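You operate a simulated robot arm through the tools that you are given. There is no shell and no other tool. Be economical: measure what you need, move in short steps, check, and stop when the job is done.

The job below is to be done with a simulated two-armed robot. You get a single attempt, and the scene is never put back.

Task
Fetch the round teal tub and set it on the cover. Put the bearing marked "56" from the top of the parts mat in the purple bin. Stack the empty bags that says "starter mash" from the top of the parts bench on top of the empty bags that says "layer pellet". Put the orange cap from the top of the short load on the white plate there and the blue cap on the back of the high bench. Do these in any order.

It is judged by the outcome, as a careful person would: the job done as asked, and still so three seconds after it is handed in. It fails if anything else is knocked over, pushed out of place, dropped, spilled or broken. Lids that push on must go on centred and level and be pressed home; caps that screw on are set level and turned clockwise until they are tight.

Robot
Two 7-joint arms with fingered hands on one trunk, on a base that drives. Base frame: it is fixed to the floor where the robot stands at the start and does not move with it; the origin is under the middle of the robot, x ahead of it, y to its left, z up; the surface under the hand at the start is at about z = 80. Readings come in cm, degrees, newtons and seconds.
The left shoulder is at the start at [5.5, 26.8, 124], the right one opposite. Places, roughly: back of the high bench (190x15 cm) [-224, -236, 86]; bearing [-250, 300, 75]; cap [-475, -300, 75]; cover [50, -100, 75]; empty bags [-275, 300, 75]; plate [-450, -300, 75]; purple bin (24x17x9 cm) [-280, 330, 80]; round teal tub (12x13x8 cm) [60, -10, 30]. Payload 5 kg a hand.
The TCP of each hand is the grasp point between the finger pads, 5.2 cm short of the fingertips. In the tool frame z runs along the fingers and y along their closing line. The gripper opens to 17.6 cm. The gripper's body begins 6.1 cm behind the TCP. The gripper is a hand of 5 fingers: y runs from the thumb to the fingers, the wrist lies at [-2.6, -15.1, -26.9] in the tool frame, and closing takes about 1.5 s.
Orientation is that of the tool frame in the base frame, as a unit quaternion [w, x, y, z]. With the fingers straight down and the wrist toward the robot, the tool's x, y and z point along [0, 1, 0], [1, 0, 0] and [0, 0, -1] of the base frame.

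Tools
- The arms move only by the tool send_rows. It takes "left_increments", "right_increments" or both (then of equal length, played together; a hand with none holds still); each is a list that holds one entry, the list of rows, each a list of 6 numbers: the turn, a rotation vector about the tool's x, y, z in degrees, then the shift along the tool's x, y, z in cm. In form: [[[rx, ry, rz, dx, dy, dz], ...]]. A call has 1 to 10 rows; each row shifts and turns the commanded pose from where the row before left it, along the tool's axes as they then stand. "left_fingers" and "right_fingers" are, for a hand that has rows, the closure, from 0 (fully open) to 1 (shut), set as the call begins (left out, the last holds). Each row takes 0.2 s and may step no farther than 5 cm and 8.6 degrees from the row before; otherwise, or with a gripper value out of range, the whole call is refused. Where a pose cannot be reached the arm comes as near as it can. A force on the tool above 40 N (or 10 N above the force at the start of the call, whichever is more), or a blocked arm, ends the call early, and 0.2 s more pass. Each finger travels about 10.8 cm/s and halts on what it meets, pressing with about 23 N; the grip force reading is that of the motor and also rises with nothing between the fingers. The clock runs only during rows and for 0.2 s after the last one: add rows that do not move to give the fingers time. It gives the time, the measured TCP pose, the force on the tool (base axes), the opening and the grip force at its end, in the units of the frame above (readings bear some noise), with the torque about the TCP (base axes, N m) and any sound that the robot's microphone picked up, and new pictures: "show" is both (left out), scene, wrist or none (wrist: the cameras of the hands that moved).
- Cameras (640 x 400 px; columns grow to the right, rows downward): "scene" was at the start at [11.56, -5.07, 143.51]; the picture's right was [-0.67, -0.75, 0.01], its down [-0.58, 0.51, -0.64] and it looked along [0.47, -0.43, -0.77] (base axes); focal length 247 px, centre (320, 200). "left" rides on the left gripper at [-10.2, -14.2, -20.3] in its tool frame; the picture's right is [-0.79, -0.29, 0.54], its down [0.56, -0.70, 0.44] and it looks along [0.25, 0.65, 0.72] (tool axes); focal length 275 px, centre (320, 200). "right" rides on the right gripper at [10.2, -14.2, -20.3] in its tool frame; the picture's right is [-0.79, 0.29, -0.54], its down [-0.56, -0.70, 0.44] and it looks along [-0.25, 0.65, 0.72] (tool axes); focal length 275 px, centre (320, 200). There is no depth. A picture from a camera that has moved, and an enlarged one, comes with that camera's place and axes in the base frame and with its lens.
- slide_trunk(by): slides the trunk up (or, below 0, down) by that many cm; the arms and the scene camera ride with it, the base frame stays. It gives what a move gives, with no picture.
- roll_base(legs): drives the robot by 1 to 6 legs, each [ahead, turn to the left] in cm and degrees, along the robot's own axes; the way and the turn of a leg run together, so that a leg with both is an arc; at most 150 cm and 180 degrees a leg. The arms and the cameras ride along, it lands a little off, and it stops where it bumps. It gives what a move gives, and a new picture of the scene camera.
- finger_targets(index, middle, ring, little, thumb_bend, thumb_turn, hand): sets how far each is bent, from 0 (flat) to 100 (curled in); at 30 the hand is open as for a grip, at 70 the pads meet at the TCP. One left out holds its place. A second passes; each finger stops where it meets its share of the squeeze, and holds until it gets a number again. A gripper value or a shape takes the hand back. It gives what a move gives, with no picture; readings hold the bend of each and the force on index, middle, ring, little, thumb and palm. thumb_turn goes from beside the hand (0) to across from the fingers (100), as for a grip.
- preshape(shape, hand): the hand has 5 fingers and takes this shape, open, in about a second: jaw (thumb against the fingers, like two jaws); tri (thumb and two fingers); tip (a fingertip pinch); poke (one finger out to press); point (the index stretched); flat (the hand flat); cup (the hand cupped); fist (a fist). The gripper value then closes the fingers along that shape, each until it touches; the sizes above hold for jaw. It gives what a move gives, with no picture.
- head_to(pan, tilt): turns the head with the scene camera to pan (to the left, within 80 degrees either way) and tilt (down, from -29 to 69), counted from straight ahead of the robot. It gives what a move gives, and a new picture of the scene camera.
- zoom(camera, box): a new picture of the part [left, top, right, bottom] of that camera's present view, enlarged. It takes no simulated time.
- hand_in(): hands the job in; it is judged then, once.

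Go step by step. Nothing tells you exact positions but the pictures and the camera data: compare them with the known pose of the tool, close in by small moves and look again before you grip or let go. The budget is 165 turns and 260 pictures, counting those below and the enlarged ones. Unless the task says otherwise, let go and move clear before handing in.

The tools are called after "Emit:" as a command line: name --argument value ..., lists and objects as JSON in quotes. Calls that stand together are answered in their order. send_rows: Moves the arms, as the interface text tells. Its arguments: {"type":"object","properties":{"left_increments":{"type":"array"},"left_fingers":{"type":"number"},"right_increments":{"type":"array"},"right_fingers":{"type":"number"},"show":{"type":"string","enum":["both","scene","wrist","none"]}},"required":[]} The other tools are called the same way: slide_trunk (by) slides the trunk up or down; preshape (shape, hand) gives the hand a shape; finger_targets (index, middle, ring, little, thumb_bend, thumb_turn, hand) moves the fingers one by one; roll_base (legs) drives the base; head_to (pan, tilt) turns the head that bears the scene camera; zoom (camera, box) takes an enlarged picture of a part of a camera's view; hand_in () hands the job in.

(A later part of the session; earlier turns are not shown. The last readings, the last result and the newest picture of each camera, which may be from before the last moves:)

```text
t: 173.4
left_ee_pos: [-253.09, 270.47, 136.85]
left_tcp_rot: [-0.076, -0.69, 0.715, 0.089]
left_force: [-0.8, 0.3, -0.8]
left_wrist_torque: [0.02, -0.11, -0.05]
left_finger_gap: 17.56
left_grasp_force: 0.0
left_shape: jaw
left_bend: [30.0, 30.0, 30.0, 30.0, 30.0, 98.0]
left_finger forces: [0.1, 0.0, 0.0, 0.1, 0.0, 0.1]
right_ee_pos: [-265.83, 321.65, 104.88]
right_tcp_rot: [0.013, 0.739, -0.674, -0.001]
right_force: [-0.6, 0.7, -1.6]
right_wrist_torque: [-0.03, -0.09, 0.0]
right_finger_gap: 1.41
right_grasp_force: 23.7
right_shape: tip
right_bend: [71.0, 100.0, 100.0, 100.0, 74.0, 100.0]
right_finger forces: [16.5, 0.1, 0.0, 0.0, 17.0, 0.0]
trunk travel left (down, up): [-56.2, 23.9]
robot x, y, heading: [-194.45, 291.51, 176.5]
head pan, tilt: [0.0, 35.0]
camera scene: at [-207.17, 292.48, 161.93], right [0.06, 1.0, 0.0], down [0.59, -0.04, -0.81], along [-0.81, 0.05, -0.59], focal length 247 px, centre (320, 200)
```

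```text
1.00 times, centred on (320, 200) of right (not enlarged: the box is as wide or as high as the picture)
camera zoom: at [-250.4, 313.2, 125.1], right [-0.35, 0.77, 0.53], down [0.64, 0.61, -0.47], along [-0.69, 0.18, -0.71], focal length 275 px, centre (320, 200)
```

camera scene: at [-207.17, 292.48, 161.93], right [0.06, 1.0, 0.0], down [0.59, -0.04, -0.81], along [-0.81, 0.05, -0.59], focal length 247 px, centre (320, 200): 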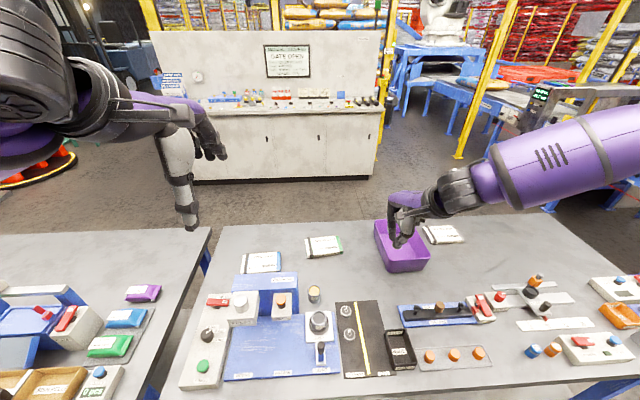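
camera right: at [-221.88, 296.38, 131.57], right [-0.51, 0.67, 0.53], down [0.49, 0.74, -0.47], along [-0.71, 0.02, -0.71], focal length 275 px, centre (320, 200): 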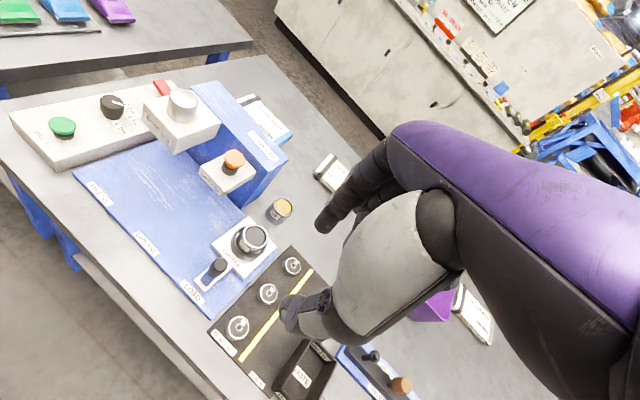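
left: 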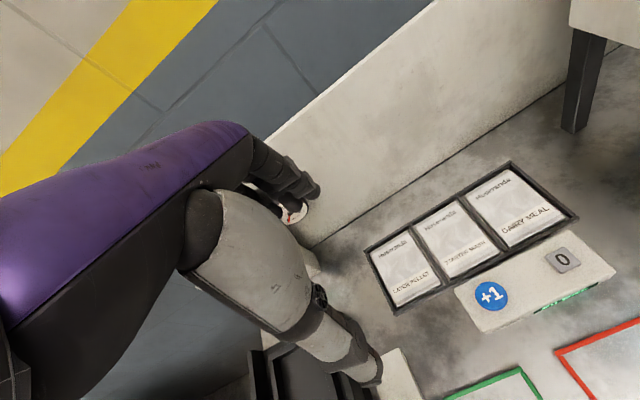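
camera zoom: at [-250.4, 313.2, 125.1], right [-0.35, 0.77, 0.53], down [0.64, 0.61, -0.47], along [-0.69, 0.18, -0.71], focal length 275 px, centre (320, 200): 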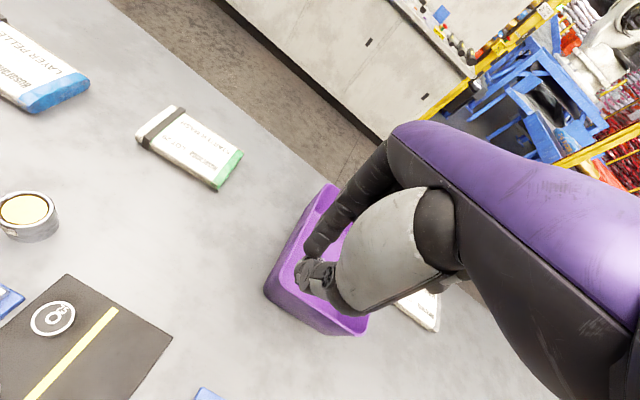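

The LAYER PELLET bundle (blue end) is actually left of STARTER MASH. The bin's centre is ≈[-275,329.5], so I'll move the bearing over it.

Emit:
send_rows --right_increments '[[[0, 0, 0, -2.2, 2.05, 0], [0, 0, 0, -2.2, 2.05, 0], [0, 0, 0, -2.2, 2.05, 0], [0, 0, 0, -2.2, 2.05, 0], [0, 0, 0, 0, 0, 0], [0, 0, 0, 0, 0, 0]]]' --show "both"

Emit:
zoom --camera "scene" --box '[350, 180, 480, 290]'

```text
t: 174.8
left_ee_pos: [-251.5, 270.71, 137.48]
left_tcp_rot: [-0.078, -0.686, 0.717, 0.097]
left_force: [-1.0, 1.0, -0.7]
left_wrist_torque: [-0.01, -0.14, -0.01]
left_finger_gap: 17.61
left_grasp_force: 0.0
left_shape: jaw
left_bend: [30.0, 30.0, 30.0, 30.0, 30.0, 98.0]
left_finger forces: [0.0, 0.1, 0.1, 0.0, 0.0, 0.0]
right_ee_pos: [-273.49, 329.58, 106.02]
right_tcp_rot: [0.018, 0.739, -0.674, -0.006]
right_force: [-1.3, 0.7, -2.1]
right_wrist_torque: [-0.07, -0.11, 0.02]
right_finger_gap: 1.4
right_grasp_force: 23.0
right_shape: tip
right_bend: [71.0, 100.0, 100.0, 100.0, 74.0, 100.0]
right_finger forces: [16.8, 0.0, 0.0, 0.0, 17.7, 0.0]
trunk travel left (down, up): [-56.2, 23.9]
robot x, y, heading: [-194.33, 291.71, 176.5]
head pan, tilt: [0.0, 35.0]
camera scene: at [-207.25, 292.54, 161.92], right [0.06, 1.0, 0.0], down [0.59, -0.04, -0.81], along [-0.81, 0.05, -0.59], focal length 247 px, centre (320, 200)
camera right: at [-257.81, 321.04, 125.9], right [-0.34, 0.77, 0.54], down [0.63, 0.61, -0.48], along [-0.7, 0.18, -0.7], focal length 275 px, centre (320, 200)
```

scene: 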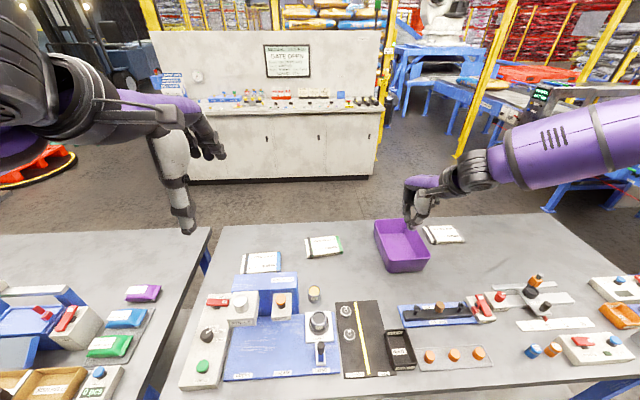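
right: 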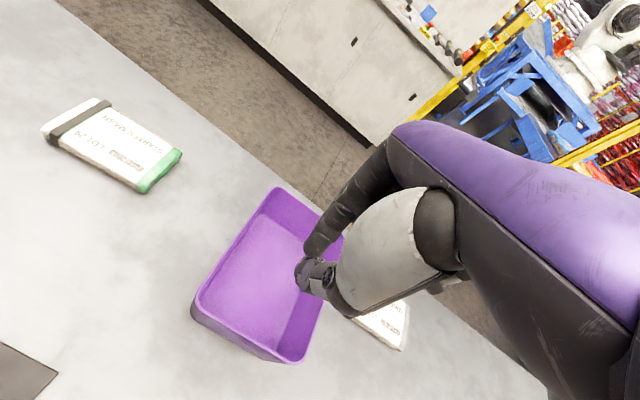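

```text
3.64 times, centred on (415, 235) of scene
camera zoom: at [-207.25, 292.54, 161.92], right [0.06, 1.0, 0.0], down [0.59, -0.04, -0.81], along [-0.81, 0.05, -0.59], focal length 899 px, centre (-26, 73)
```

zoom: 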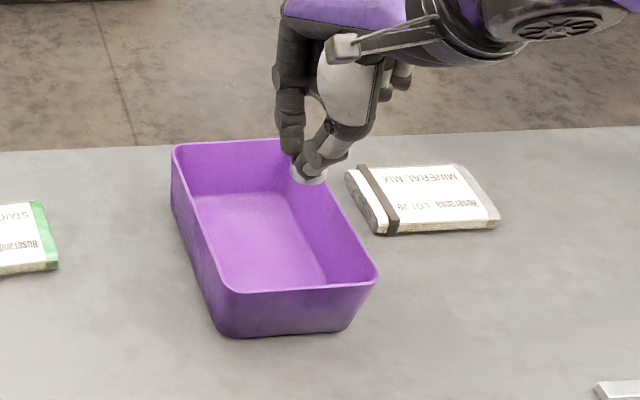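

The bearing hangs over the bin. I'll shift slightly toward its centre, lower by trunk, and check.

Emit:
send_rows --right_increments '[[[0, 0, 0, 0.5, 1.3, 0], [0, 0, 0, 0.5, 1.3, 0], [0, 0, 0, 0, 0, 0]]]' --show "none"

Emit:
slide_trunk --by -11

Emit:
zoom --camera "scene" --box '[350, 180, 480, 290]'

Emit:
zoom --camera "right" --box '[0, 0, 640, 400]'

```text
t: 175.7
left_ee_pos: [-251.29, 270.79, 137.7]
left_tcp_rot: [-0.08, -0.685, 0.717, 0.097]
left_force: [1.9, -0.1, 0.0]
left_wrist_torque: [0.01, 0.13, 0.04]
left_finger_gap: 17.59
left_grasp_force: 0.1
left_shape: jaw
left_bend: [30.0, 30.0, 30.0, 30.0, 30.0, 98.0]
left_finger forces: [0.0, 0.1, 0.0, 0.0, 0.0, 0.1]
right_ee_pos: [-275.8, 328.32, 106.43]
right_tcp_rot: [0.019, 0.739, -0.673, -0.008]
right_force: [1.0, 0.1, 0.0]
right_wrist_torque: [0.02, 0.12, -0.06]
right_finger_gap: 1.35
right_grasp_force: 22.6
right_shape: tip
right_bend: [71.0, 100.0, 100.0, 100.0, 74.0, 100.0]
right_finger forces: [16.7, 0.0, 0.1, 0.0, 17.7, 0.0]
trunk travel left (down, up): [-56.2, 23.9]
robot x, y, heading: [-194.31, 291.94, 176.5]
head pan, tilt: [0.0, 35.0]
```

```text
t: 177.1
left_ee_pos: [-251.24, 270.27, 126.64]
left_tcp_rot: [-0.082, -0.689, 0.714, 0.094]
left_force: [0.7, -0.2, 0.6]
left_wrist_torque: [0.03, 0.02, 0.02]
left_finger_gap: 17.6
left_grasp_force: 0.0
left_shape: jaw
left_bend: [30.0, 30.0, 30.0, 30.0, 30.0, 98.0]
left_finger forces: [0.1, 0.1, 0.0, 0.1, 0.0, 0.1]
right_ee_pos: [-275.74, 328.43, 95.46]
right_tcp_rot: [0.02, 0.739, -0.673, -0.009]
right_force: [0.0, 0.4, 0.0]
right_wrist_torque: [0.0, 0.03, -0.01]
right_finger_gap: 1.35
right_grasp_force: 22.5
right_shape: tip
right_bend: [71.0, 100.0, 100.0, 100.0, 74.0, 100.0]
right_finger forces: [16.9, 0.1, 0.1, 0.1, 17.7, 0.0]
trunk travel left (down, up): [-45.2, 34.9]
robot x, y, heading: [-194.29, 291.22, 176.4]
head pan, tilt: [0.0, 35.0]
```

```text
3.64 times, centred on (415, 235) of scene
camera zoom: at [-208.07, 292.56, 150.91], right [0.06, 1.0, 0.0], down [0.58, -0.04, -0.81], along [-0.81, 0.05, -0.58], focal length 899 px, centre (-26, 73)
```

zoom: 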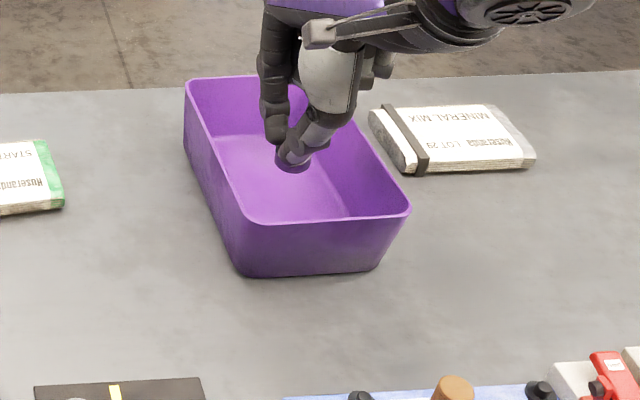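

```text
1.00 times, centred on (320, 200) of right (not enlarged: the box is as wide or as high as the picture)
camera zoom: at [-260.12, 319.86, 115.35], right [-0.34, 0.77, 0.54], down [0.63, 0.61, -0.48], along [-0.7, 0.18, -0.69], focal length 275 px, centre (320, 200)
```

zoom: 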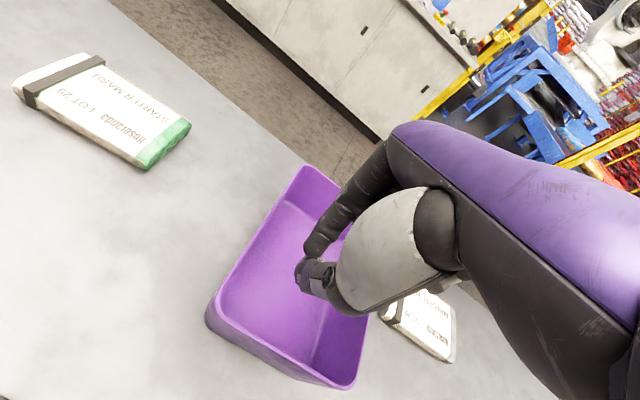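

The bearing is centred in the bin. I'll lower it 6 cm more, watching for contact.

Emit:
send_rows --right_increments '[[[0, 0, 0, 0, 0, 1], [0, 0, 0, 0, 0, 1], [0, 0, 0, 0, 0, 1], [0, 0, 0, 0, 0, 1], [0, 0, 0, 0, 0, 1], [0, 0, 0, 0, 0, 0.7], [0, 0, 0, 0, 0, 0.7], [0, 0, 0, 0, 0, 0]]]' --show "none"

Emit:
zoom --camera "scene" --box '[350, 180, 480, 290]'

```text
t: 178.9
left_ee_pos: [-251.27, 270.35, 126.64]
left_tcp_rot: [-0.082, -0.689, 0.714, 0.093]
left_force: [-0.1, -0.7, 0.4]
left_wrist_torque: [0.04, 0.01, 0.0]
left_finger_gap: 17.62
left_grasp_force: 0.1
left_shape: jaw
left_bend: [30.0, 30.0, 30.0, 30.0, 30.0, 98.0]
left_finger forces: [0.0, 0.0, 0.0, 0.0, 0.0, 0.0]
right_ee_pos: [-276.04, 328.23, 88.95]
right_tcp_rot: [0.019, 0.739, -0.674, -0.007]
right_force: [0.4, -0.1, 0.5]
right_wrist_torque: [0.02, -0.01, -0.01]
right_finger_gap: 1.37
right_grasp_force: 22.6
right_shape: tip
right_bend: [71.0, 100.0, 100.0, 100.0, 74.0, 100.0]
right_finger forces: [16.8, 0.1, 0.0, 0.0, 17.5, 0.0]
trunk travel left (down, up): [-45.2, 34.9]
robot x, y, heading: [-194.25, 291.69, 176.5]
head pan, tilt: [0.0, 35.0]
```

```text
3.64 times, centred on (415, 235) of scene
camera zoom: at [-208.1, 292.54, 150.88], right [0.06, 1.0, 0.0], down [0.58, -0.04, -0.81], along [-0.81, 0.05, -0.59], focal length 899 px, centre (-26, 73)
```

zoom: 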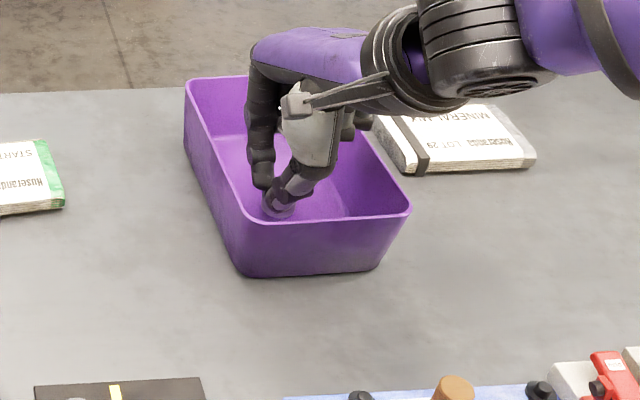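

I'll go down another centimetre or so and let go.

Emit:
send_rows --right_increments '[[[0, 0, 0, 0, 0, 0.5], [0, 0, 0, 0, 0, 0.5], [0, 0, 0, 0, 0, 0.4], [0, 0, 0, 0, 0, 0]]]' --show "none"

Emit:
send_rows --right_increments '[[[0, 0, 0, 0, 0, 0], [0, 0, 0, 0, 0, 0], [0, 0, 0, 0, 0, 0], [0, 0, 0, 0, 0, 0]]]' --right_fingers 0.65 --show "none"

Emit:
slide_trunk --by 20

Emit:
zoom --camera "scene" --box '[220, 180, 480, 340]'

```text
t: 179.9
left_ee_pos: [-251.34, 270.3, 126.56]
left_tcp_rot: [-0.081, -0.689, 0.715, 0.093]
left_force: [0.4, 0.2, -0.2]
left_wrist_torque: [0.0, 0.01, -0.02]
left_finger_gap: 17.59
left_grasp_force: 0.0
left_shape: jaw
left_bend: [30.0, 30.0, 30.0, 30.0, 30.0, 98.0]
left_finger forces: [0.1, 0.0, 0.0, 0.0, 0.0, 0.1]
right_ee_pos: [-276.21, 328.31, 87.52]
right_tcp_rot: [0.019, 0.739, -0.674, -0.007]
right_force: [0.3, 0.4, -0.6]
right_wrist_torque: [-0.03, 0.0, -0.01]
right_finger_gap: 1.39
right_grasp_force: 22.9
right_shape: tip
right_bend: [71.0, 100.0, 100.0, 100.0, 74.0, 100.0]
right_finger forces: [16.8, 0.0, 0.1, 0.0, 17.5, 0.0]
trunk travel left (down, up): [-45.2, 34.9]
robot x, y, heading: [-194.41, 291.37, 176.7]
head pan, tilt: [0.0, 35.0]
```

```text
t: 180.9
left_ee_pos: [-251.39, 270.3, 126.59]
left_tcp_rot: [-0.082, -0.689, 0.715, 0.093]
left_force: [-1.1, 0.4, 0.1]
left_wrist_torque: [0.02, 0.02, -0.01]
left_finger_gap: 17.62
left_grasp_force: 0.1
left_shape: jaw
left_bend: [30.0, 30.0, 30.0, 30.0, 30.0, 98.0]
left_finger forces: [0.0, 0.0, 0.1, 0.1, 0.0, 0.0]
right_ee_pos: [-276.17, 328.4, 87.62]
right_tcp_rot: [0.018, 0.738, -0.674, -0.008]
right_force: [0.3, 0.2, -0.2]
right_wrist_torque: [-0.02, 0.02, 0.01]
right_finger_gap: 6.13
right_grasp_force: 0.1
right_shape: tip
right_bend: [73.0, 98.0, 99.0, 99.0, 74.0, 100.0]
right_finger forces: [0.1, 0.1, 0.0, 0.0, 0.1, 0.1]
trunk travel left (down, up): [-45.2, 34.9]
robot x, y, heading: [-194.22, 291.65, 176.7]
head pan, tilt: [0.0, 35.0]
```

```text
t: 183.0
left_ee_pos: [-251.26, 270.29, 146.49]
left_tcp_rot: [-0.082, -0.689, 0.714, 0.093]
left_force: [0.1, 0.0, 0.6]
left_wrist_torque: [0.0, 0.01, 0.0]
left_finger_gap: 17.57
left_grasp_force: 0.0
left_shape: jaw
left_bend: [30.0, 30.0, 30.0, 30.0, 30.0, 98.0]
left_finger forces: [0.1, 0.0, 0.1, 0.0, 0.0, 0.1]
right_ee_pos: [-276.24, 328.33, 107.55]
right_tcp_rot: [0.019, 0.739, -0.673, -0.006]
right_force: [-0.3, 1.4, -0.9]
right_wrist_torque: [-0.03, 0.01, 0.04]
right_finger_gap: 6.07
right_grasp_force: 0.0
right_shape: tip
right_bend: [73.0, 98.0, 99.0, 99.0, 74.0, 100.0]
right_finger forces: [0.0, 0.0, 0.0, 0.0, 0.1, 0.1]
trunk travel left (down, up): [-65.2, 14.9]
robot x, y, heading: [-194.39, 291.84, 176.5]
head pan, tilt: [0.0, 35.0]
```

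```text
2.46 times, centred on (350, 260) of scene
camera zoom: at [-206.74, 292.48, 170.93], right [0.06, 1.0, 0.0], down [0.58, -0.04, -0.81], along [-0.81, 0.05, -0.59], focal length 608 px, centre (246, 52)
```

zoom: 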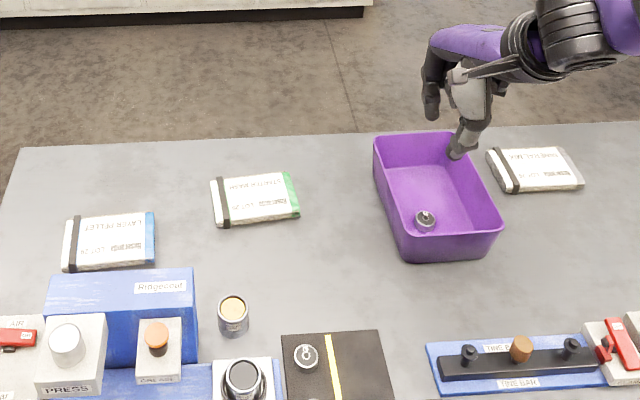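

The bearing is in the bin. STARTER MASH is at about [-281,298.6] and LAYER PELLET at about [-273.5,273.5]. I'll reposition about 30 cm to my left so the right arm can serve both.

Emit:
preshape --hand "right" --shape "jaw"

Emit:
roll_base --legs '[[-40, 0], [0, 90], [29, 0], [0, -84], [38, 0]]'

Emit:
head_to --pan -10 --tilt 42

```text
t: 183.9
left_ee_pos: [-251.23, 270.32, 146.5]
left_tcp_rot: [-0.081, -0.688, 0.715, 0.093]
left_force: [-0.8, 0.3, -0.2]
left_wrist_torque: [0.04, 0.01, -0.01]
left_finger_gap: 17.61
left_grasp_force: 0.1
left_shape: jaw
left_bend: [30.0, 30.0, 30.0, 30.0, 30.0, 98.0]
left_finger forces: [0.1, 0.1, 0.0, 0.0, 0.1, 0.0]
right_ee_pos: [-276.23, 328.26, 107.52]
right_tcp_rot: [0.019, 0.739, -0.674, -0.006]
right_force: [-0.1, 0.1, -0.3]
right_wrist_torque: [0.0, -0.01, 0.03]
right_finger_gap: 17.55
right_grasp_force: 0.1
right_shape: jaw
right_bend: [30.0, 30.0, 30.0, 30.0, 30.0, 98.0]
right_finger forces: [0.0, 0.0, 0.0, 0.0, 0.0, 0.2]
trunk travel left (down, up): [-65.2, 14.9]
robot x, y, heading: [-194.41, 291.52, 176.5]
head pan, tilt: [0.0, 35.0]
```

```text
t: 203.3
left_ee_pos: [-249.53, 232.3, 146.59]
left_tcp_rot: [0.085, 0.722, -0.681, -0.088]
left_force: [-0.9, 0.4, -0.1]
left_wrist_torque: [0.06, -0.11, -0.05]
left_finger_gap: 17.58
left_grasp_force: 0.1
left_shape: jaw
left_bend: [30.0, 30.0, 30.0, 30.0, 30.0, 98.0]
left_finger forces: [0.0, 0.0, 0.0, 0.0, 0.0, 0.0]
right_ee_pos: [-279.8, 287.58, 107.42]
right_tcp_rot: [0.018, 0.771, -0.637, -0.006]
right_force: [0.5, 0.2, -1.4]
right_wrist_torque: [0.01, 0.0, 0.02]
right_finger_gap: 17.58
right_grasp_force: 0.2
right_shape: jaw
right_bend: [30.0, 30.0, 30.0, 30.0, 30.0, 98.0]
right_finger forces: [0.0, 0.1, 0.0, 0.1, 0.0, 0.1]
trunk travel left (down, up): [-65.2, 14.9]
robot x, y, heading: [-194.62, 258.8, -178.2]
head pan, tilt: [0.0, 35.0]
camera scene: at [-207.3, 258.58, 170.94], right [-0.03, 1.0, 0.0], down [0.59, 0.02, -0.81], along [-0.81, -0.03, -0.59], focal length 247 px, centre (320, 200)
```

scene: 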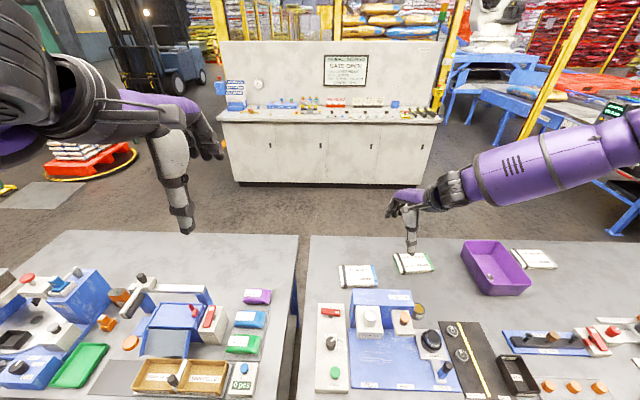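

```text
t: 204.1
left_ee_pos: [-247.21, 233.05, 147.51]
left_tcp_rot: [0.088, 0.716, -0.685, -0.101]
left_force: [2.5, 0.9, 0.8]
left_wrist_torque: [-0.12, 0.29, 0.11]
left_finger_gap: 17.57
left_grasp_force: 0.2
left_shape: jaw
left_bend: [30.0, 30.0, 30.0, 30.0, 30.0, 97.0]
left_finger forces: [0.0, 0.0, 0.1, 0.0, 0.0, 0.0]
right_ee_pos: [-278.1, 287.78, 108.98]
right_tcp_rot: [0.025, 0.77, -0.637, -0.013]
right_force: [2.7, 1.2, 2.7]
right_wrist_torque: [-0.03, 0.24, -0.09]
right_finger_gap: 17.58
right_grasp_force: 0.0
right_shape: jaw
right_bend: [30.0, 30.0, 30.0, 30.0, 30.0, 97.0]
right_finger forces: [0.0, 0.1, 0.0, 0.0, 0.0, 0.1]
trunk travel left (down, up): [-65.2, 14.9]
robot x, y, heading: [-194.69, 258.97, -178.0]
head pan, tilt: [-10.0, 42.0]
camera scene: at [-206.2, 260.2, 169.96], right [0.14, 0.99, 0.0], down [0.67, -0.09, -0.74], along [-0.73, 0.1, -0.68], focal length 247 px, centre (320, 200)
```

scene: 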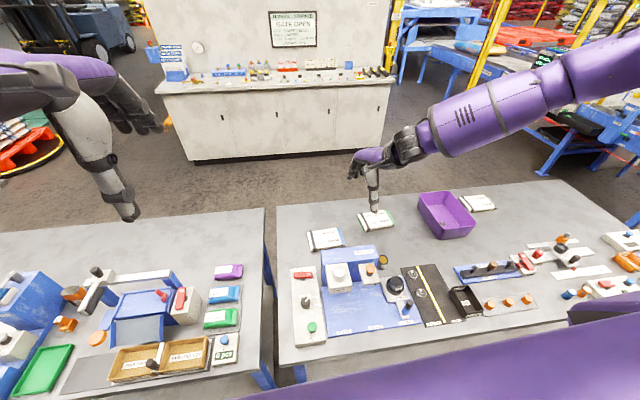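

I'm well placed. I'll zoom for exact bundle outlines from the scene and the wrist.

Emit:
zoom --camera "scene" --box '[290, 190, 418, 270]'

Emit:
zoom --camera "right" --box '[0, 0, 640, 400]'

```text
5.00 times, centred on (354, 230) of scene
camera zoom: at [-206.2, 260.2, 169.96], right [0.14, 0.99, 0.0], down [0.67, -0.09, -0.74], along [-0.73, 0.1, -0.68], focal length 1236 px, centre (150, 50)
```

zoom: 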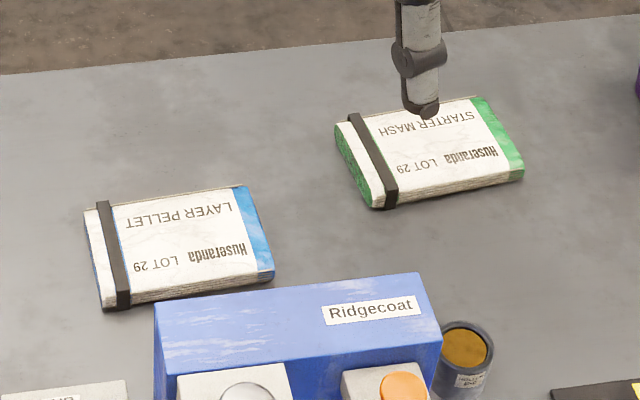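

```text
1.00 times, centred on (320, 200) of right (not enlarged: the box is as wide or as high as the picture)
camera zoom: at [-261.35, 280.72, 128.57], right [-0.4, 0.74, 0.54], down [0.56, 0.67, -0.49], along [-0.72, 0.11, -0.68], focal length 275 px, centre (320, 200)
```

zoom: 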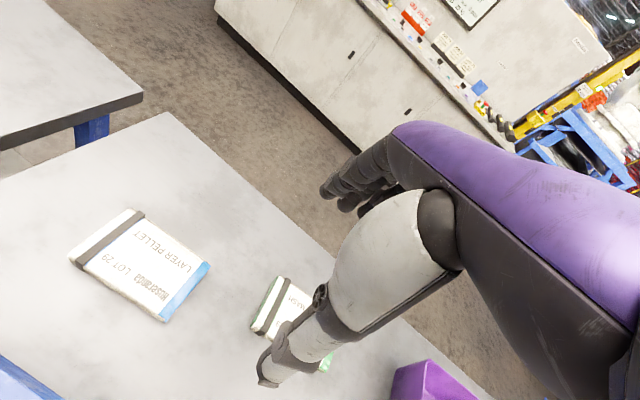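

STARTER MASH: centre [-282,297.3], about 15×10 cm; LAYER PELLET: centre [-274,272]. I'll align the open hand over STARTER MASH and lower the trunk.

Emit:
send_rows --right_increments '[[[0.7, 0, 1, -2.47, 0.55, 0], [0.7, 0, 1, -2.47, 0.55, 0], [0.7, 0, 1, -2.47, 0.55, 0], [0.7, 0, 1, -2.47, 0.55, 0], [0, 0, 0, 0, 0, 0], [0, 0, 0, 0, 0, 0]]]' --right_fingers 0 --show "none"

Emit:
slide_trunk --by -12

Emit:
send_rows --right_increments '[[[0, 0, 0, 0, 0, 0]]]' --show "both"

Emit:
zoom --camera "scene" --box '[310, 170, 470, 270]'

```text
t: 205.5
left_ee_pos: [-247.72, 233.05, 147.32]
left_tcp_rot: [0.088, 0.717, -0.684, -0.098]
left_force: [0.1, 1.2, 0.1]
left_wrist_torque: [-0.06, -0.04, 0.05]
left_finger_gap: 17.6
left_grasp_force: 0.1
left_shape: jaw
left_bend: [30.0, 30.0, 30.0, 30.0, 30.0, 97.0]
left_finger forces: [0.0, 0.0, 0.0, 0.0, 0.0, 0.1]
right_ee_pos: [-282.42, 297.29, 108.49]
right_tcp_rot: [0.005, 0.748, -0.663, 0.006]
right_force: [0.0, 1.2, -0.4]
right_wrist_torque: [-0.11, -0.02, 0.01]
right_finger_gap: 17.58
right_grasp_force: 0.1
right_shape: jaw
right_bend: [30.0, 30.0, 30.0, 30.0, 30.0, 98.0]
right_finger forces: [0.0, 0.0, 0.1, 0.0, 0.1, 0.0]
trunk travel left (down, up): [-65.2, 14.9]
robot x, y, heading: [-194.85, 258.87, -178.1]
head pan, tilt: [-10.0, 42.0]
```

```text
t: 207.0
left_ee_pos: [-247.88, 232.36, 135.05]
left_tcp_rot: [0.087, 0.722, -0.68, -0.09]
left_force: [0.7, -0.4, -0.5]
left_wrist_torque: [-0.01, 0.02, 0.0]
left_finger_gap: 17.6
left_grasp_force: 0.2
left_shape: jaw
left_bend: [30.0, 30.0, 30.0, 30.0, 30.0, 97.0]
left_finger forces: [0.0, 0.0, 0.0, 0.0, 0.1, 0.0]
right_ee_pos: [-282.34, 297.08, 96.7]
right_tcp_rot: [0.005, 0.749, -0.663, 0.005]
right_force: [0.9, 0.4, -0.2]
right_wrist_torque: [-0.04, 0.01, 0.02]
right_finger_gap: 17.6
right_grasp_force: 0.1
right_shape: jaw
right_bend: [30.0, 30.0, 30.0, 30.0, 30.0, 98.0]
right_finger forces: [0.0, 0.0, 0.1, 0.1, 0.1, 0.1]
trunk travel left (down, up): [-53.2, 26.9]
robot x, y, heading: [-194.76, 258.86, -178.2]
head pan, tilt: [-10.0, 42.0]
```

```text
t: 207.4
left_ee_pos: [-247.81, 232.46, 134.87]
left_tcp_rot: [0.087, 0.722, -0.68, -0.089]
left_force: [-0.7, 0.3, 0.2]
left_wrist_torque: [-0.05, -0.03, -0.01]
left_finger_gap: 17.6
left_grasp_force: 0.0
left_shape: jaw
left_bend: [30.0, 30.0, 30.0, 30.0, 30.0, 97.0]
left_finger forces: [0.1, 0.0, 0.0, 0.0, 0.0, 0.0]
right_ee_pos: [-282.23, 297.08, 96.69]
right_tcp_rot: [0.005, 0.748, -0.663, 0.006]
right_force: [-0.5, 0.5, -0.4]
right_wrist_torque: [0.0, -0.01, 0.0]
right_finger_gap: 17.61
right_grasp_force: 0.1
right_shape: jaw
right_bend: [30.0, 30.0, 30.0, 30.0, 30.0, 98.0]
right_finger forces: [0.0, 0.1, 0.0, 0.1, 0.1, 0.0]
trunk travel left (down, up): [-53.2, 26.9]
robot x, y, heading: [-194.79, 259.06, -178.1]
head pan, tilt: [-10.0, 42.0]
camera scene: at [-207.19, 260.14, 157.89], right [0.14, 0.99, 0.0], down [0.67, -0.09, -0.73], along [-0.73, 0.1, -0.68], focal length 247 px, centre (320, 200)
camera right: at [-267.06, 288.85, 117.02], right [-0.38, 0.76, 0.53], down [0.63, 0.63, -0.45], along [-0.68, 0.16, -0.72], focal length 275 px, centre (320, 200)
```

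scene: 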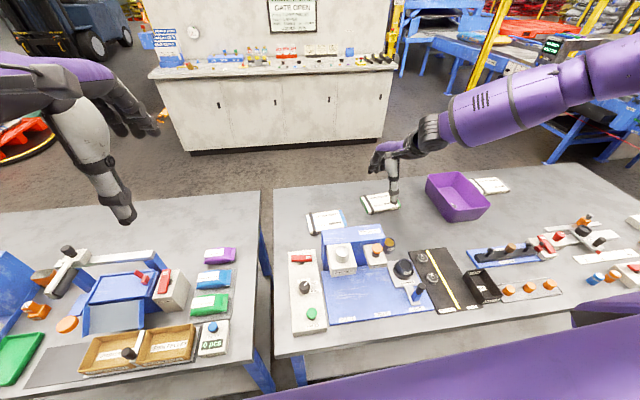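
right: 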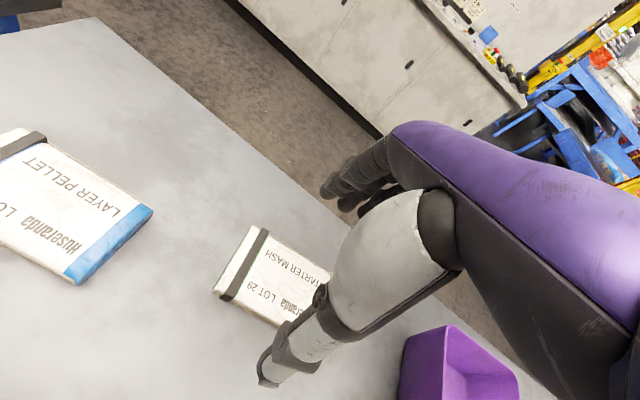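

```text
4.00 times, centred on (390, 220) of scene
camera zoom: at [-207.19, 260.14, 157.89], right [0.14, 0.99, 0.0], down [0.67, -0.09, -0.73], along [-0.73, 0.1, -0.68], focal length 988 px, centre (40, 120)
```

zoom: 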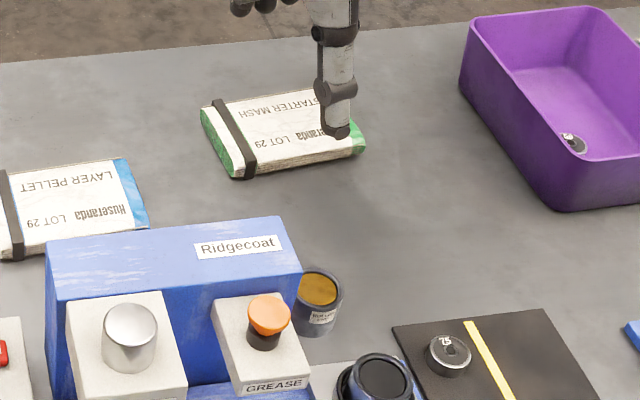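

The hand is centred over the bundle, so I'll descend to table level.

Emit:
send_rows --right_increments '[[[0, 0, 0, 0, 0, 2], [0, 0, 0, 0, 0, 2], [0, 0, 0, 0, 0, 2], [0, 0, 0, 0, 0, 1], [0, 0, 0, 0, 0, 0.8], [0, 0, 0, 0, 0, 0.8], [0, 0, 0, 0, 0, 0]]]' --right_fingers 0 --show "wrist"

Emit:
zoom --camera "scene" --box '[310, 170, 470, 270]'

```text
t: 209.0
left_ee_pos: [-247.97, 232.19, 135.01]
left_tcp_rot: [0.087, 0.723, -0.68, -0.089]
left_force: [-0.4, -1.1, -0.4]
left_wrist_torque: [0.07, -0.05, -0.02]
left_finger_gap: 17.6
left_grasp_force: 0.1
left_shape: jaw
left_bend: [30.0, 30.0, 30.0, 30.0, 30.0, 97.0]
left_finger forces: [0.0, 0.0, 0.0, 0.0, 0.0, 0.0]
right_ee_pos: [-281.2, 297.46, 89.47]
right_tcp_rot: [0.005, 0.748, -0.664, 0.005]
right_force: [0.0, -0.2, 0.0]
right_wrist_torque: [0.08, 0.01, 0.03]
right_finger_gap: 17.6
right_grasp_force: 0.0
right_shape: jaw
right_bend: [30.0, 30.0, 30.0, 30.0, 30.0, 98.0]
right_finger forces: [0.0, 0.0, 0.0, 0.1, 0.0, 0.0]
right hand out of reach, approached as far as the arm can: row 4, 5, 6
trunk travel left (down, up): [-53.2, 26.9]
robot x, y, heading: [-194.39, 258.97, -178.1]
head pan, tilt: [-10.0, 42.0]
camera right: at [-265.96, 289.28, 109.9], right [-0.38, 0.76, 0.53], down [0.63, 0.63, -0.45], along [-0.68, 0.16, -0.72], focal length 275 px, centre (320, 200)
```

right: 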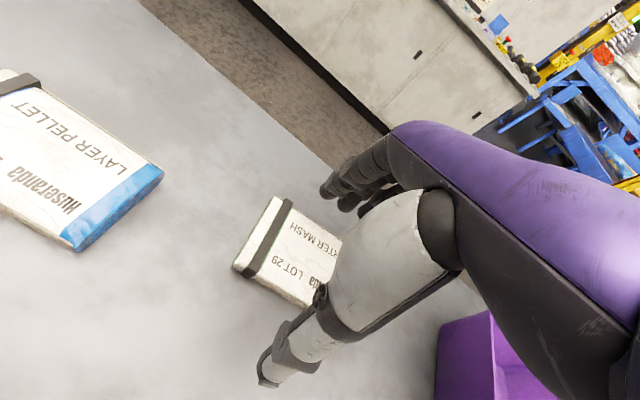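

```text
4.00 times, centred on (390, 220) of scene
camera zoom: at [-207.17, 260.02, 157.89], right [0.14, 0.99, 0.0], down [0.67, -0.09, -0.73], along [-0.73, 0.11, -0.68], focal length 988 px, centre (40, 120)
```

zoom: 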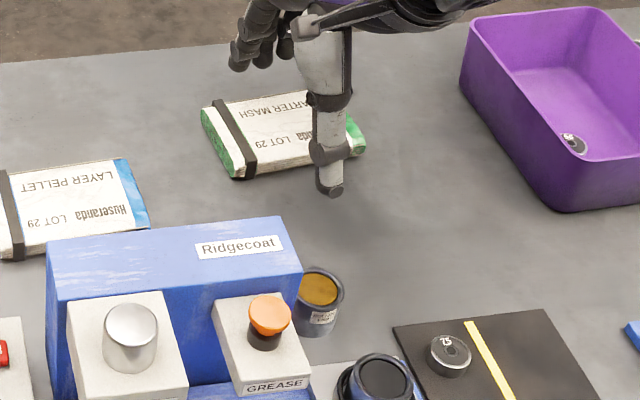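

Arm reach ends at z≈89.5, so I'll lower the trunk 2 cm for the rest.

Emit:
slide_trunk --by -2

Emit:
zoom --camera "scene" --box '[330, 170, 426, 230]'

```text
t: 209.6
left_ee_pos: [-247.89, 232.35, 132.94]
left_tcp_rot: [0.087, 0.722, -0.68, -0.089]
left_force: [1.5, 1.0, 0.6]
left_wrist_torque: [-0.04, 0.11, 0.04]
left_finger_gap: 17.6
left_grasp_force: 0.0
left_shape: jaw
left_bend: [30.0, 30.0, 30.0, 30.0, 30.0, 97.0]
left_finger forces: [0.0, 0.1, 0.1, 0.0, 0.0, 0.1]
right_ee_pos: [-281.03, 297.53, 87.63]
right_tcp_rot: [0.006, 0.749, -0.663, 0.004]
right_force: [-0.3, -0.7, 0.5]
right_wrist_torque: [0.04, 0.0, 0.0]
right_finger_gap: 17.6
right_grasp_force: 0.0
right_shape: jaw
right_bend: [30.0, 30.0, 30.0, 30.0, 30.0, 98.0]
right_finger forces: [0.0, 0.0, 0.0, 0.0, 0.1, 0.0]
trunk travel left (down, up): [-51.2, 28.9]
robot x, y, heading: [-194.29, 259.03, -178.0]
head pan, tilt: [-10.0, 42.0]
```

```text
6.67 times, centred on (378, 200) of scene
camera zoom: at [-207.22, 260.11, 155.9], right [0.14, 0.99, 0.0], down [0.67, -0.09, -0.73], along [-0.73, 0.1, -0.68], focal length 1648 px, centre (-67, 200)
```

zoom: 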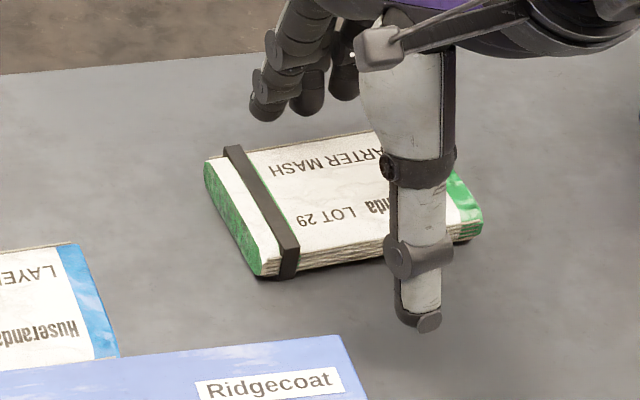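

The thumb would land about 1.5 cm right of the bundle's middle. I'll shift left a bit, then close.

Emit:
send_rows --right_increments '[[[0, 0, 0, 0.7, 0, 0], [0, 0, 0, 0.7, 0, 0], [0, 0, 0, 0, 0, 0]]]' --right_fingers 0 --show "none"

Emit:
send_rows --right_increments '[[[0, 0, 0, 0, 0, 0], [0, 0, 0, 0, 0, 0], [0, 0, 0, 0, 0, 0], [0, 0, 0, 0, 0, 0], [0, 0, 0, 0, 0, 0], [0, 0, 0, 0, 0, 0], [0, 0, 0, 0, 0, 0]]]' --right_fingers 0.8 --show "wrist"

Emit:
zoom --camera "scene" --box '[330, 170, 426, 230]'

```text
t: 210.4
left_ee_pos: [-248.06, 232.35, 132.98]
left_tcp_rot: [0.087, 0.723, -0.68, -0.089]
left_force: [0.2, 0.4, 0.3]
left_wrist_torque: [0.0, -0.03, -0.03]
left_finger_gap: 17.61
left_grasp_force: 0.0
left_shape: jaw
left_bend: [30.0, 30.0, 30.0, 30.0, 30.0, 97.0]
left_finger forces: [0.0, 0.0, 0.0, 0.0, 0.1, 0.0]
right_ee_pos: [-280.83, 296.22, 87.37]
right_tcp_rot: [0.005, 0.748, -0.663, 0.006]
right_force: [-0.4, 0.9, 0.5]
right_wrist_torque: [-0.03, 0.0, 0.04]
right_finger_gap: 17.62
right_grasp_force: 0.1
right_shape: jaw
right_bend: [30.0, 30.0, 30.0, 30.0, 30.0, 98.0]
right_finger forces: [0.0, 0.0, 0.1, 0.0, 0.1, 0.0]
trunk travel left (down, up): [-51.2, 28.9]
robot x, y, heading: [-194.6, 258.83, -178.0]
head pan, tilt: [-10.0, 42.0]
```

```text
t: 212.0
left_ee_pos: [-247.85, 232.21, 133.19]
left_tcp_rot: [0.087, 0.722, -0.68, -0.089]
left_force: [0.6, 0.1, 0.1]
left_wrist_torque: [0.05, 0.02, 0.01]
left_finger_gap: 17.57
left_grasp_force: 0.0
left_shape: jaw
left_bend: [30.0, 30.0, 30.0, 30.0, 30.0, 97.0]
left_finger forces: [0.0, 0.0, 0.0, 0.1, 0.0, 0.0]
right_ee_pos: [-280.93, 296.1, 87.9]
right_tcp_rot: [0.006, 0.748, -0.664, 0.004]
right_force: [-5.4, 1.1, 33.5]
right_wrist_torque: [0.09, 0.93, -0.03]
right_finger_gap: 7.36
right_grasp_force: 23.4
right_shape: jaw
right_bend: [74.0, 46.0, 50.0, 46.0, 73.0, 100.0]
right_finger forces: [18.8, 20.4, 0.0, 0.0, 31.6, 0.0]
trunk travel left (down, up): [-51.2, 28.9]
robot x, y, heading: [-194.76, 258.86, -178.1]
head pan, tilt: [-10.0, 42.0]
camera right: at [-265.6, 287.91, 108.23], right [-0.38, 0.76, 0.53], down [0.63, 0.63, -0.45], along [-0.68, 0.16, -0.72], focal length 275 px, centre (320, 200)
```

right: 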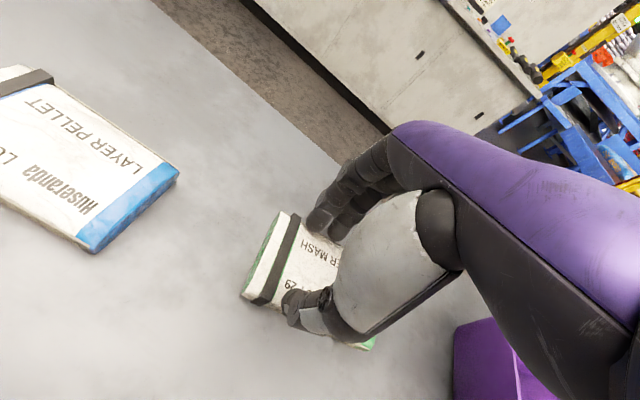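

```text
6.67 times, centred on (378, 200) of scene
camera zoom: at [-207.12, 259.98, 155.92], right [0.14, 0.99, 0.0], down [0.67, -0.09, -0.73], along [-0.73, 0.11, -0.68], focal length 1648 px, centre (-67, 200)
```

zoom: 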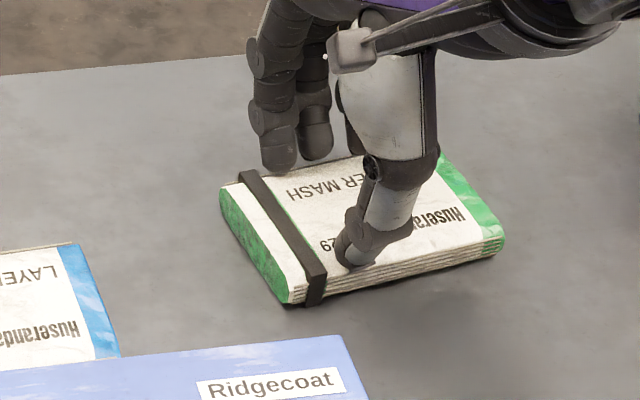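

The fingers rode over the top, pressing the bundle down. I'll open, lift a little and look, then retry with a narrower, lower straddle.

Emit:
send_rows --right_increments '[[[0, 0, 0, 0, 0, -1], [0, 0, 0, 0, 0, -1], [0, 0, 0, 0, 0, -1], [0, 0, -1, 0, 0, -1], [0, 0, -2, 0, 0, 0], [0, 0, 0, 0, 0, 0], [0, 0, 0, 0, 0, 0]]]' --right_fingers 0.2 --show "wrist"

Emit:
zoom --camera "scene" --box '[330, 170, 426, 230]'

```text
t: 213.6
left_ee_pos: [-247.93, 232.38, 133.01]
left_tcp_rot: [0.088, 0.722, -0.68, -0.088]
left_force: [0.7, 0.1, -0.2]
left_wrist_torque: [-0.03, -0.02, -0.02]
left_finger_gap: 17.58
left_grasp_force: 0.0
left_shape: jaw
left_bend: [30.0, 30.0, 30.0, 30.0, 30.0, 97.0]
left_finger forces: [0.0, 0.0, 0.0, 0.0, 0.0, 0.0]
right_ee_pos: [-280.94, 296.3, 91.49]
right_tcp_rot: [0.005, 0.766, -0.643, 0.005]
right_force: [-1.1, 0.0, 0.1]
right_wrist_torque: [-0.02, -0.02, 0.02]
right_finger_gap: 14.06
right_grasp_force: 0.0
right_shape: jaw
right_bend: [26.0, 34.0, 32.0, 33.0, 52.0, 99.0]
right_finger forces: [0.0, 0.1, 0.0, 0.0, 0.1, 0.0]
trunk travel left (down, up): [-51.2, 28.9]
robot x, y, heading: [-194.74, 258.87, -178.1]
head pan, tilt: [-10.0, 42.0]
camera right: at [-265.26, 288.9, 111.89], right [-0.42, 0.74, 0.53], down [0.6, 0.66, -0.45], along [-0.68, 0.13, -0.72], focal length 275 px, centre (320, 200)
```

right: 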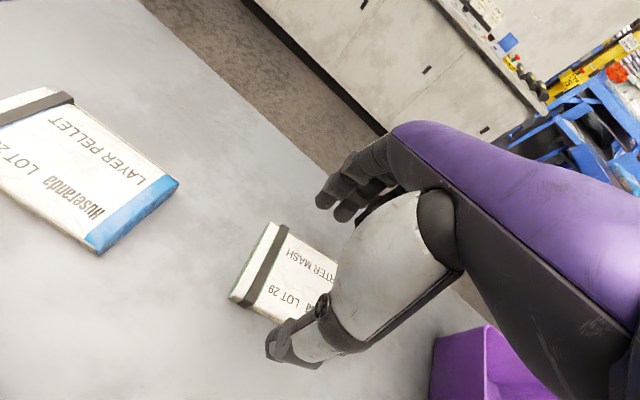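

```text
6.67 times, centred on (378, 200) of scene
camera zoom: at [-207.34, 260.09, 155.88], right [0.14, 0.99, 0.0], down [0.67, -0.09, -0.73], along [-0.73, 0.1, -0.68], focal length 1648 px, centre (-67, 200)
```

zoom: 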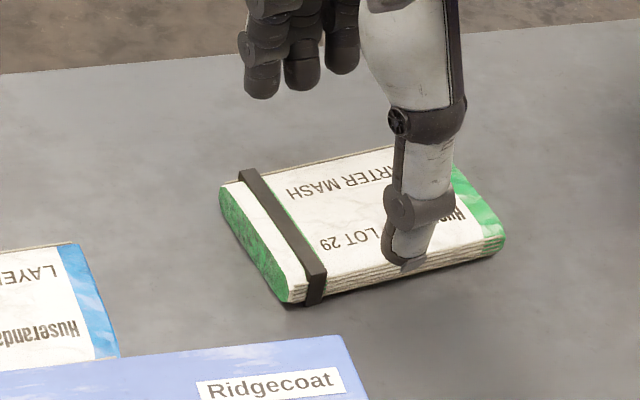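

The thumb reaches about 2 cm lower than the fingers. I'll tilt the hand ~9° so they are even, recentre on the bundle and narrow slightly.

Emit:
send_rows --right_increments '[[[3, 0, 0, -0.55, -0.65, 0], [3, 0, 0, -0.55, -0.65, 0], [3, 0, 0, 0, 0, 0], [0, 0, 0, 0, 0, 0], [0, 0, 0, 0, 0, 0]]]' --right_fingers 0.24 --show "wrist"

Emit:
zoom --camera "scene" --box '[330, 170, 426, 230]'

```text
t: 214.8
left_ee_pos: [-247.89, 232.3, 132.92]
left_tcp_rot: [0.087, 0.722, -0.68, -0.088]
left_force: [-0.8, -0.3, -0.9]
left_wrist_torque: [0.04, -0.06, -0.03]
left_finger_gap: 17.6
left_grasp_force: 0.0
left_shape: jaw
left_bend: [30.0, 30.0, 30.0, 30.0, 30.0, 97.0]
left_finger forces: [0.0, 0.0, 0.0, 0.1, 0.0, 0.0]
right_ee_pos: [-279.9, 297.57, 91.48]
right_tcp_rot: [-0.055, 0.763, -0.642, 0.057]
right_force: [0.3, -0.4, -0.7]
right_wrist_torque: [0.01, -0.06, 0.0]
right_finger_gap: 13.41
right_grasp_force: 0.0
right_shape: jaw
right_bend: [26.0, 36.0, 33.0, 34.0, 55.0, 99.0]
right_finger forces: [0.0, 0.1, 0.0, 0.0, 0.0, 0.0]
trunk travel left (down, up): [-51.2, 28.9]
robot x, y, heading: [-194.45, 259.23, -178.3]
head pan, tilt: [-10.0, 42.0]
camera right: at [-267.54, 289.66, 113.87], right [-0.5, 0.72, 0.48], down [0.66, 0.68, -0.34], along [-0.56, 0.15, -0.81], focal length 275 px, centre (320, 200)
```

right: 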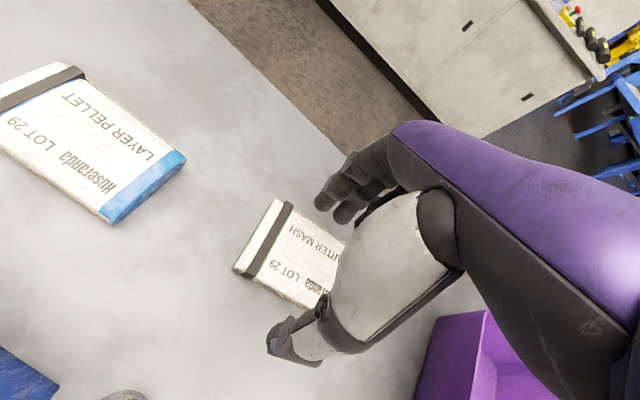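

```text
6.67 times, centred on (378, 200) of scene
camera zoom: at [-207.38, 260.03, 155.87], right [0.14, 0.99, 0.0], down [0.67, -0.09, -0.73], along [-0.73, 0.11, -0.68], focal length 1648 px, centre (-67, 200)
```

zoom: 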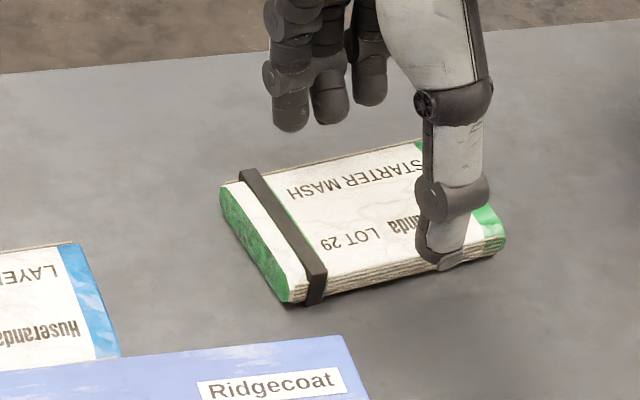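

I'll shift 1.3 cm left so thumb and fingers oppose about the middle, and lower with the trunk.

Emit:
send_rows --right_increments '[[[0, 0, 0, 0.65, 0, 0], [0, 0, 0, 0.65, 0, 0], [0, 0, 0, 0, 0, 0]]]' --show "none"

Emit:
slide_trunk --by -4

Emit:
zoom --camera "scene" --box '[330, 160, 426, 220]'

Emit:
zoom --camera "right" --box '[200, 130, 420, 370]'

```text
t: 215.6
left_ee_pos: [-247.9, 232.43, 132.96]
left_tcp_rot: [0.087, 0.722, -0.68, -0.088]
left_force: [0.6, -0.4, 0.1]
left_wrist_torque: [0.0, -0.03, 0.0]
left_finger_gap: 17.57
left_grasp_force: 0.1
left_shape: jaw
left_bend: [30.0, 30.0, 30.0, 30.0, 30.0, 97.0]
left_finger forces: [0.0, 0.0, 0.0, 0.1, 0.1, 0.0]
right_ee_pos: [-279.65, 296.43, 91.53]
right_tcp_rot: [-0.055, 0.763, -0.641, 0.056]
right_force: [-0.2, 0.5, 0.2]
right_wrist_torque: [0.01, 0.0, 0.0]
right_finger_gap: 13.44
right_grasp_force: 0.1
right_shape: jaw
right_bend: [26.0, 36.0, 33.0, 34.0, 55.0, 99.0]
right_finger forces: [0.1, 0.0, 0.0, 0.1, 0.1, 0.0]
trunk travel left (down, up): [-51.2, 28.9]
robot x, y, heading: [-195.01, 259.15, -178.1]
head pan, tilt: [-10.0, 42.0]
```

```text
t: 216.5
left_ee_pos: [-247.95, 232.53, 129.26]
left_tcp_rot: [0.085, 0.723, -0.68, -0.087]
left_force: [1.0, 0.0, -0.5]
left_wrist_torque: [-0.06, 0.04, 0.03]
left_finger_gap: 17.57
left_grasp_force: 0.0
left_shape: jaw
left_bend: [30.0, 30.0, 30.0, 30.0, 30.0, 97.0]
left_finger forces: [0.0, 0.0, 0.0, 0.0, 0.0, 0.0]
right_ee_pos: [-279.7, 296.41, 87.4]
right_tcp_rot: [-0.054, 0.763, -0.641, 0.057]
right_force: [-0.5, 0.6, 1.7]
right_wrist_torque: [-0.02, 0.05, -0.02]
right_finger_gap: 13.41
right_grasp_force: 0.1
right_shape: jaw
right_bend: [26.0, 35.0, 33.0, 34.0, 55.0, 99.0]
right_finger forces: [0.1, 0.1, 0.0, 0.0, 0.0, 0.0]
trunk travel left (down, up): [-47.2, 32.9]
robot x, y, heading: [-194.7, 259.3, -178.2]
head pan, tilt: [-10.0, 42.0]
```

```text
6.67 times, centred on (378, 190) of scene
camera zoom: at [-207.71, 260.12, 151.88], right [0.14, 0.99, 0.0], down [0.67, -0.09, -0.73], along [-0.73, 0.1, -0.68], focal length 1648 px, centre (-67, 267)
```

zoom: 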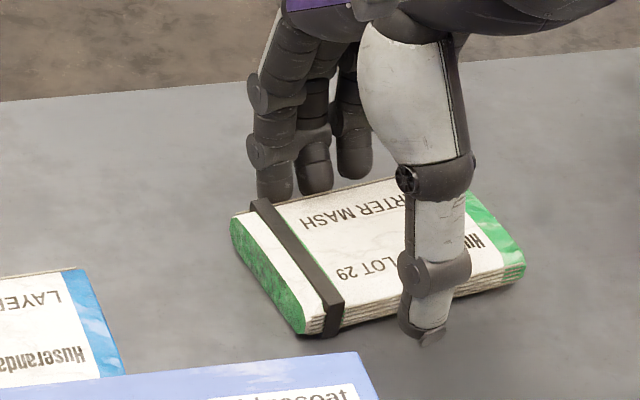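

```text
1.67 times, centred on (310, 250) of right
camera zoom: at [-267.25, 288.46, 109.97], right [-0.5, 0.72, 0.48], down [0.66, 0.67, -0.34], along [-0.57, 0.14, -0.81], focal length 459 px, centre (337, 117)
```

zoom: 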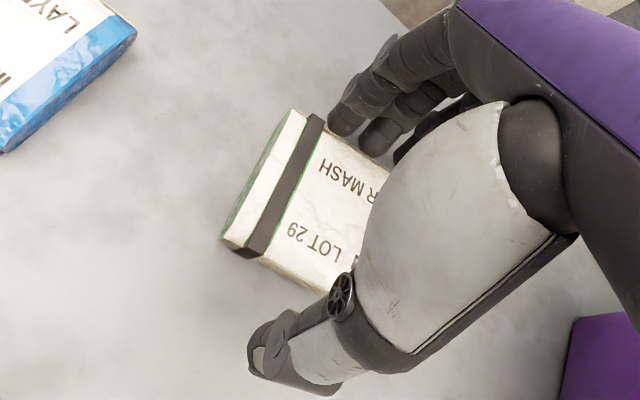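

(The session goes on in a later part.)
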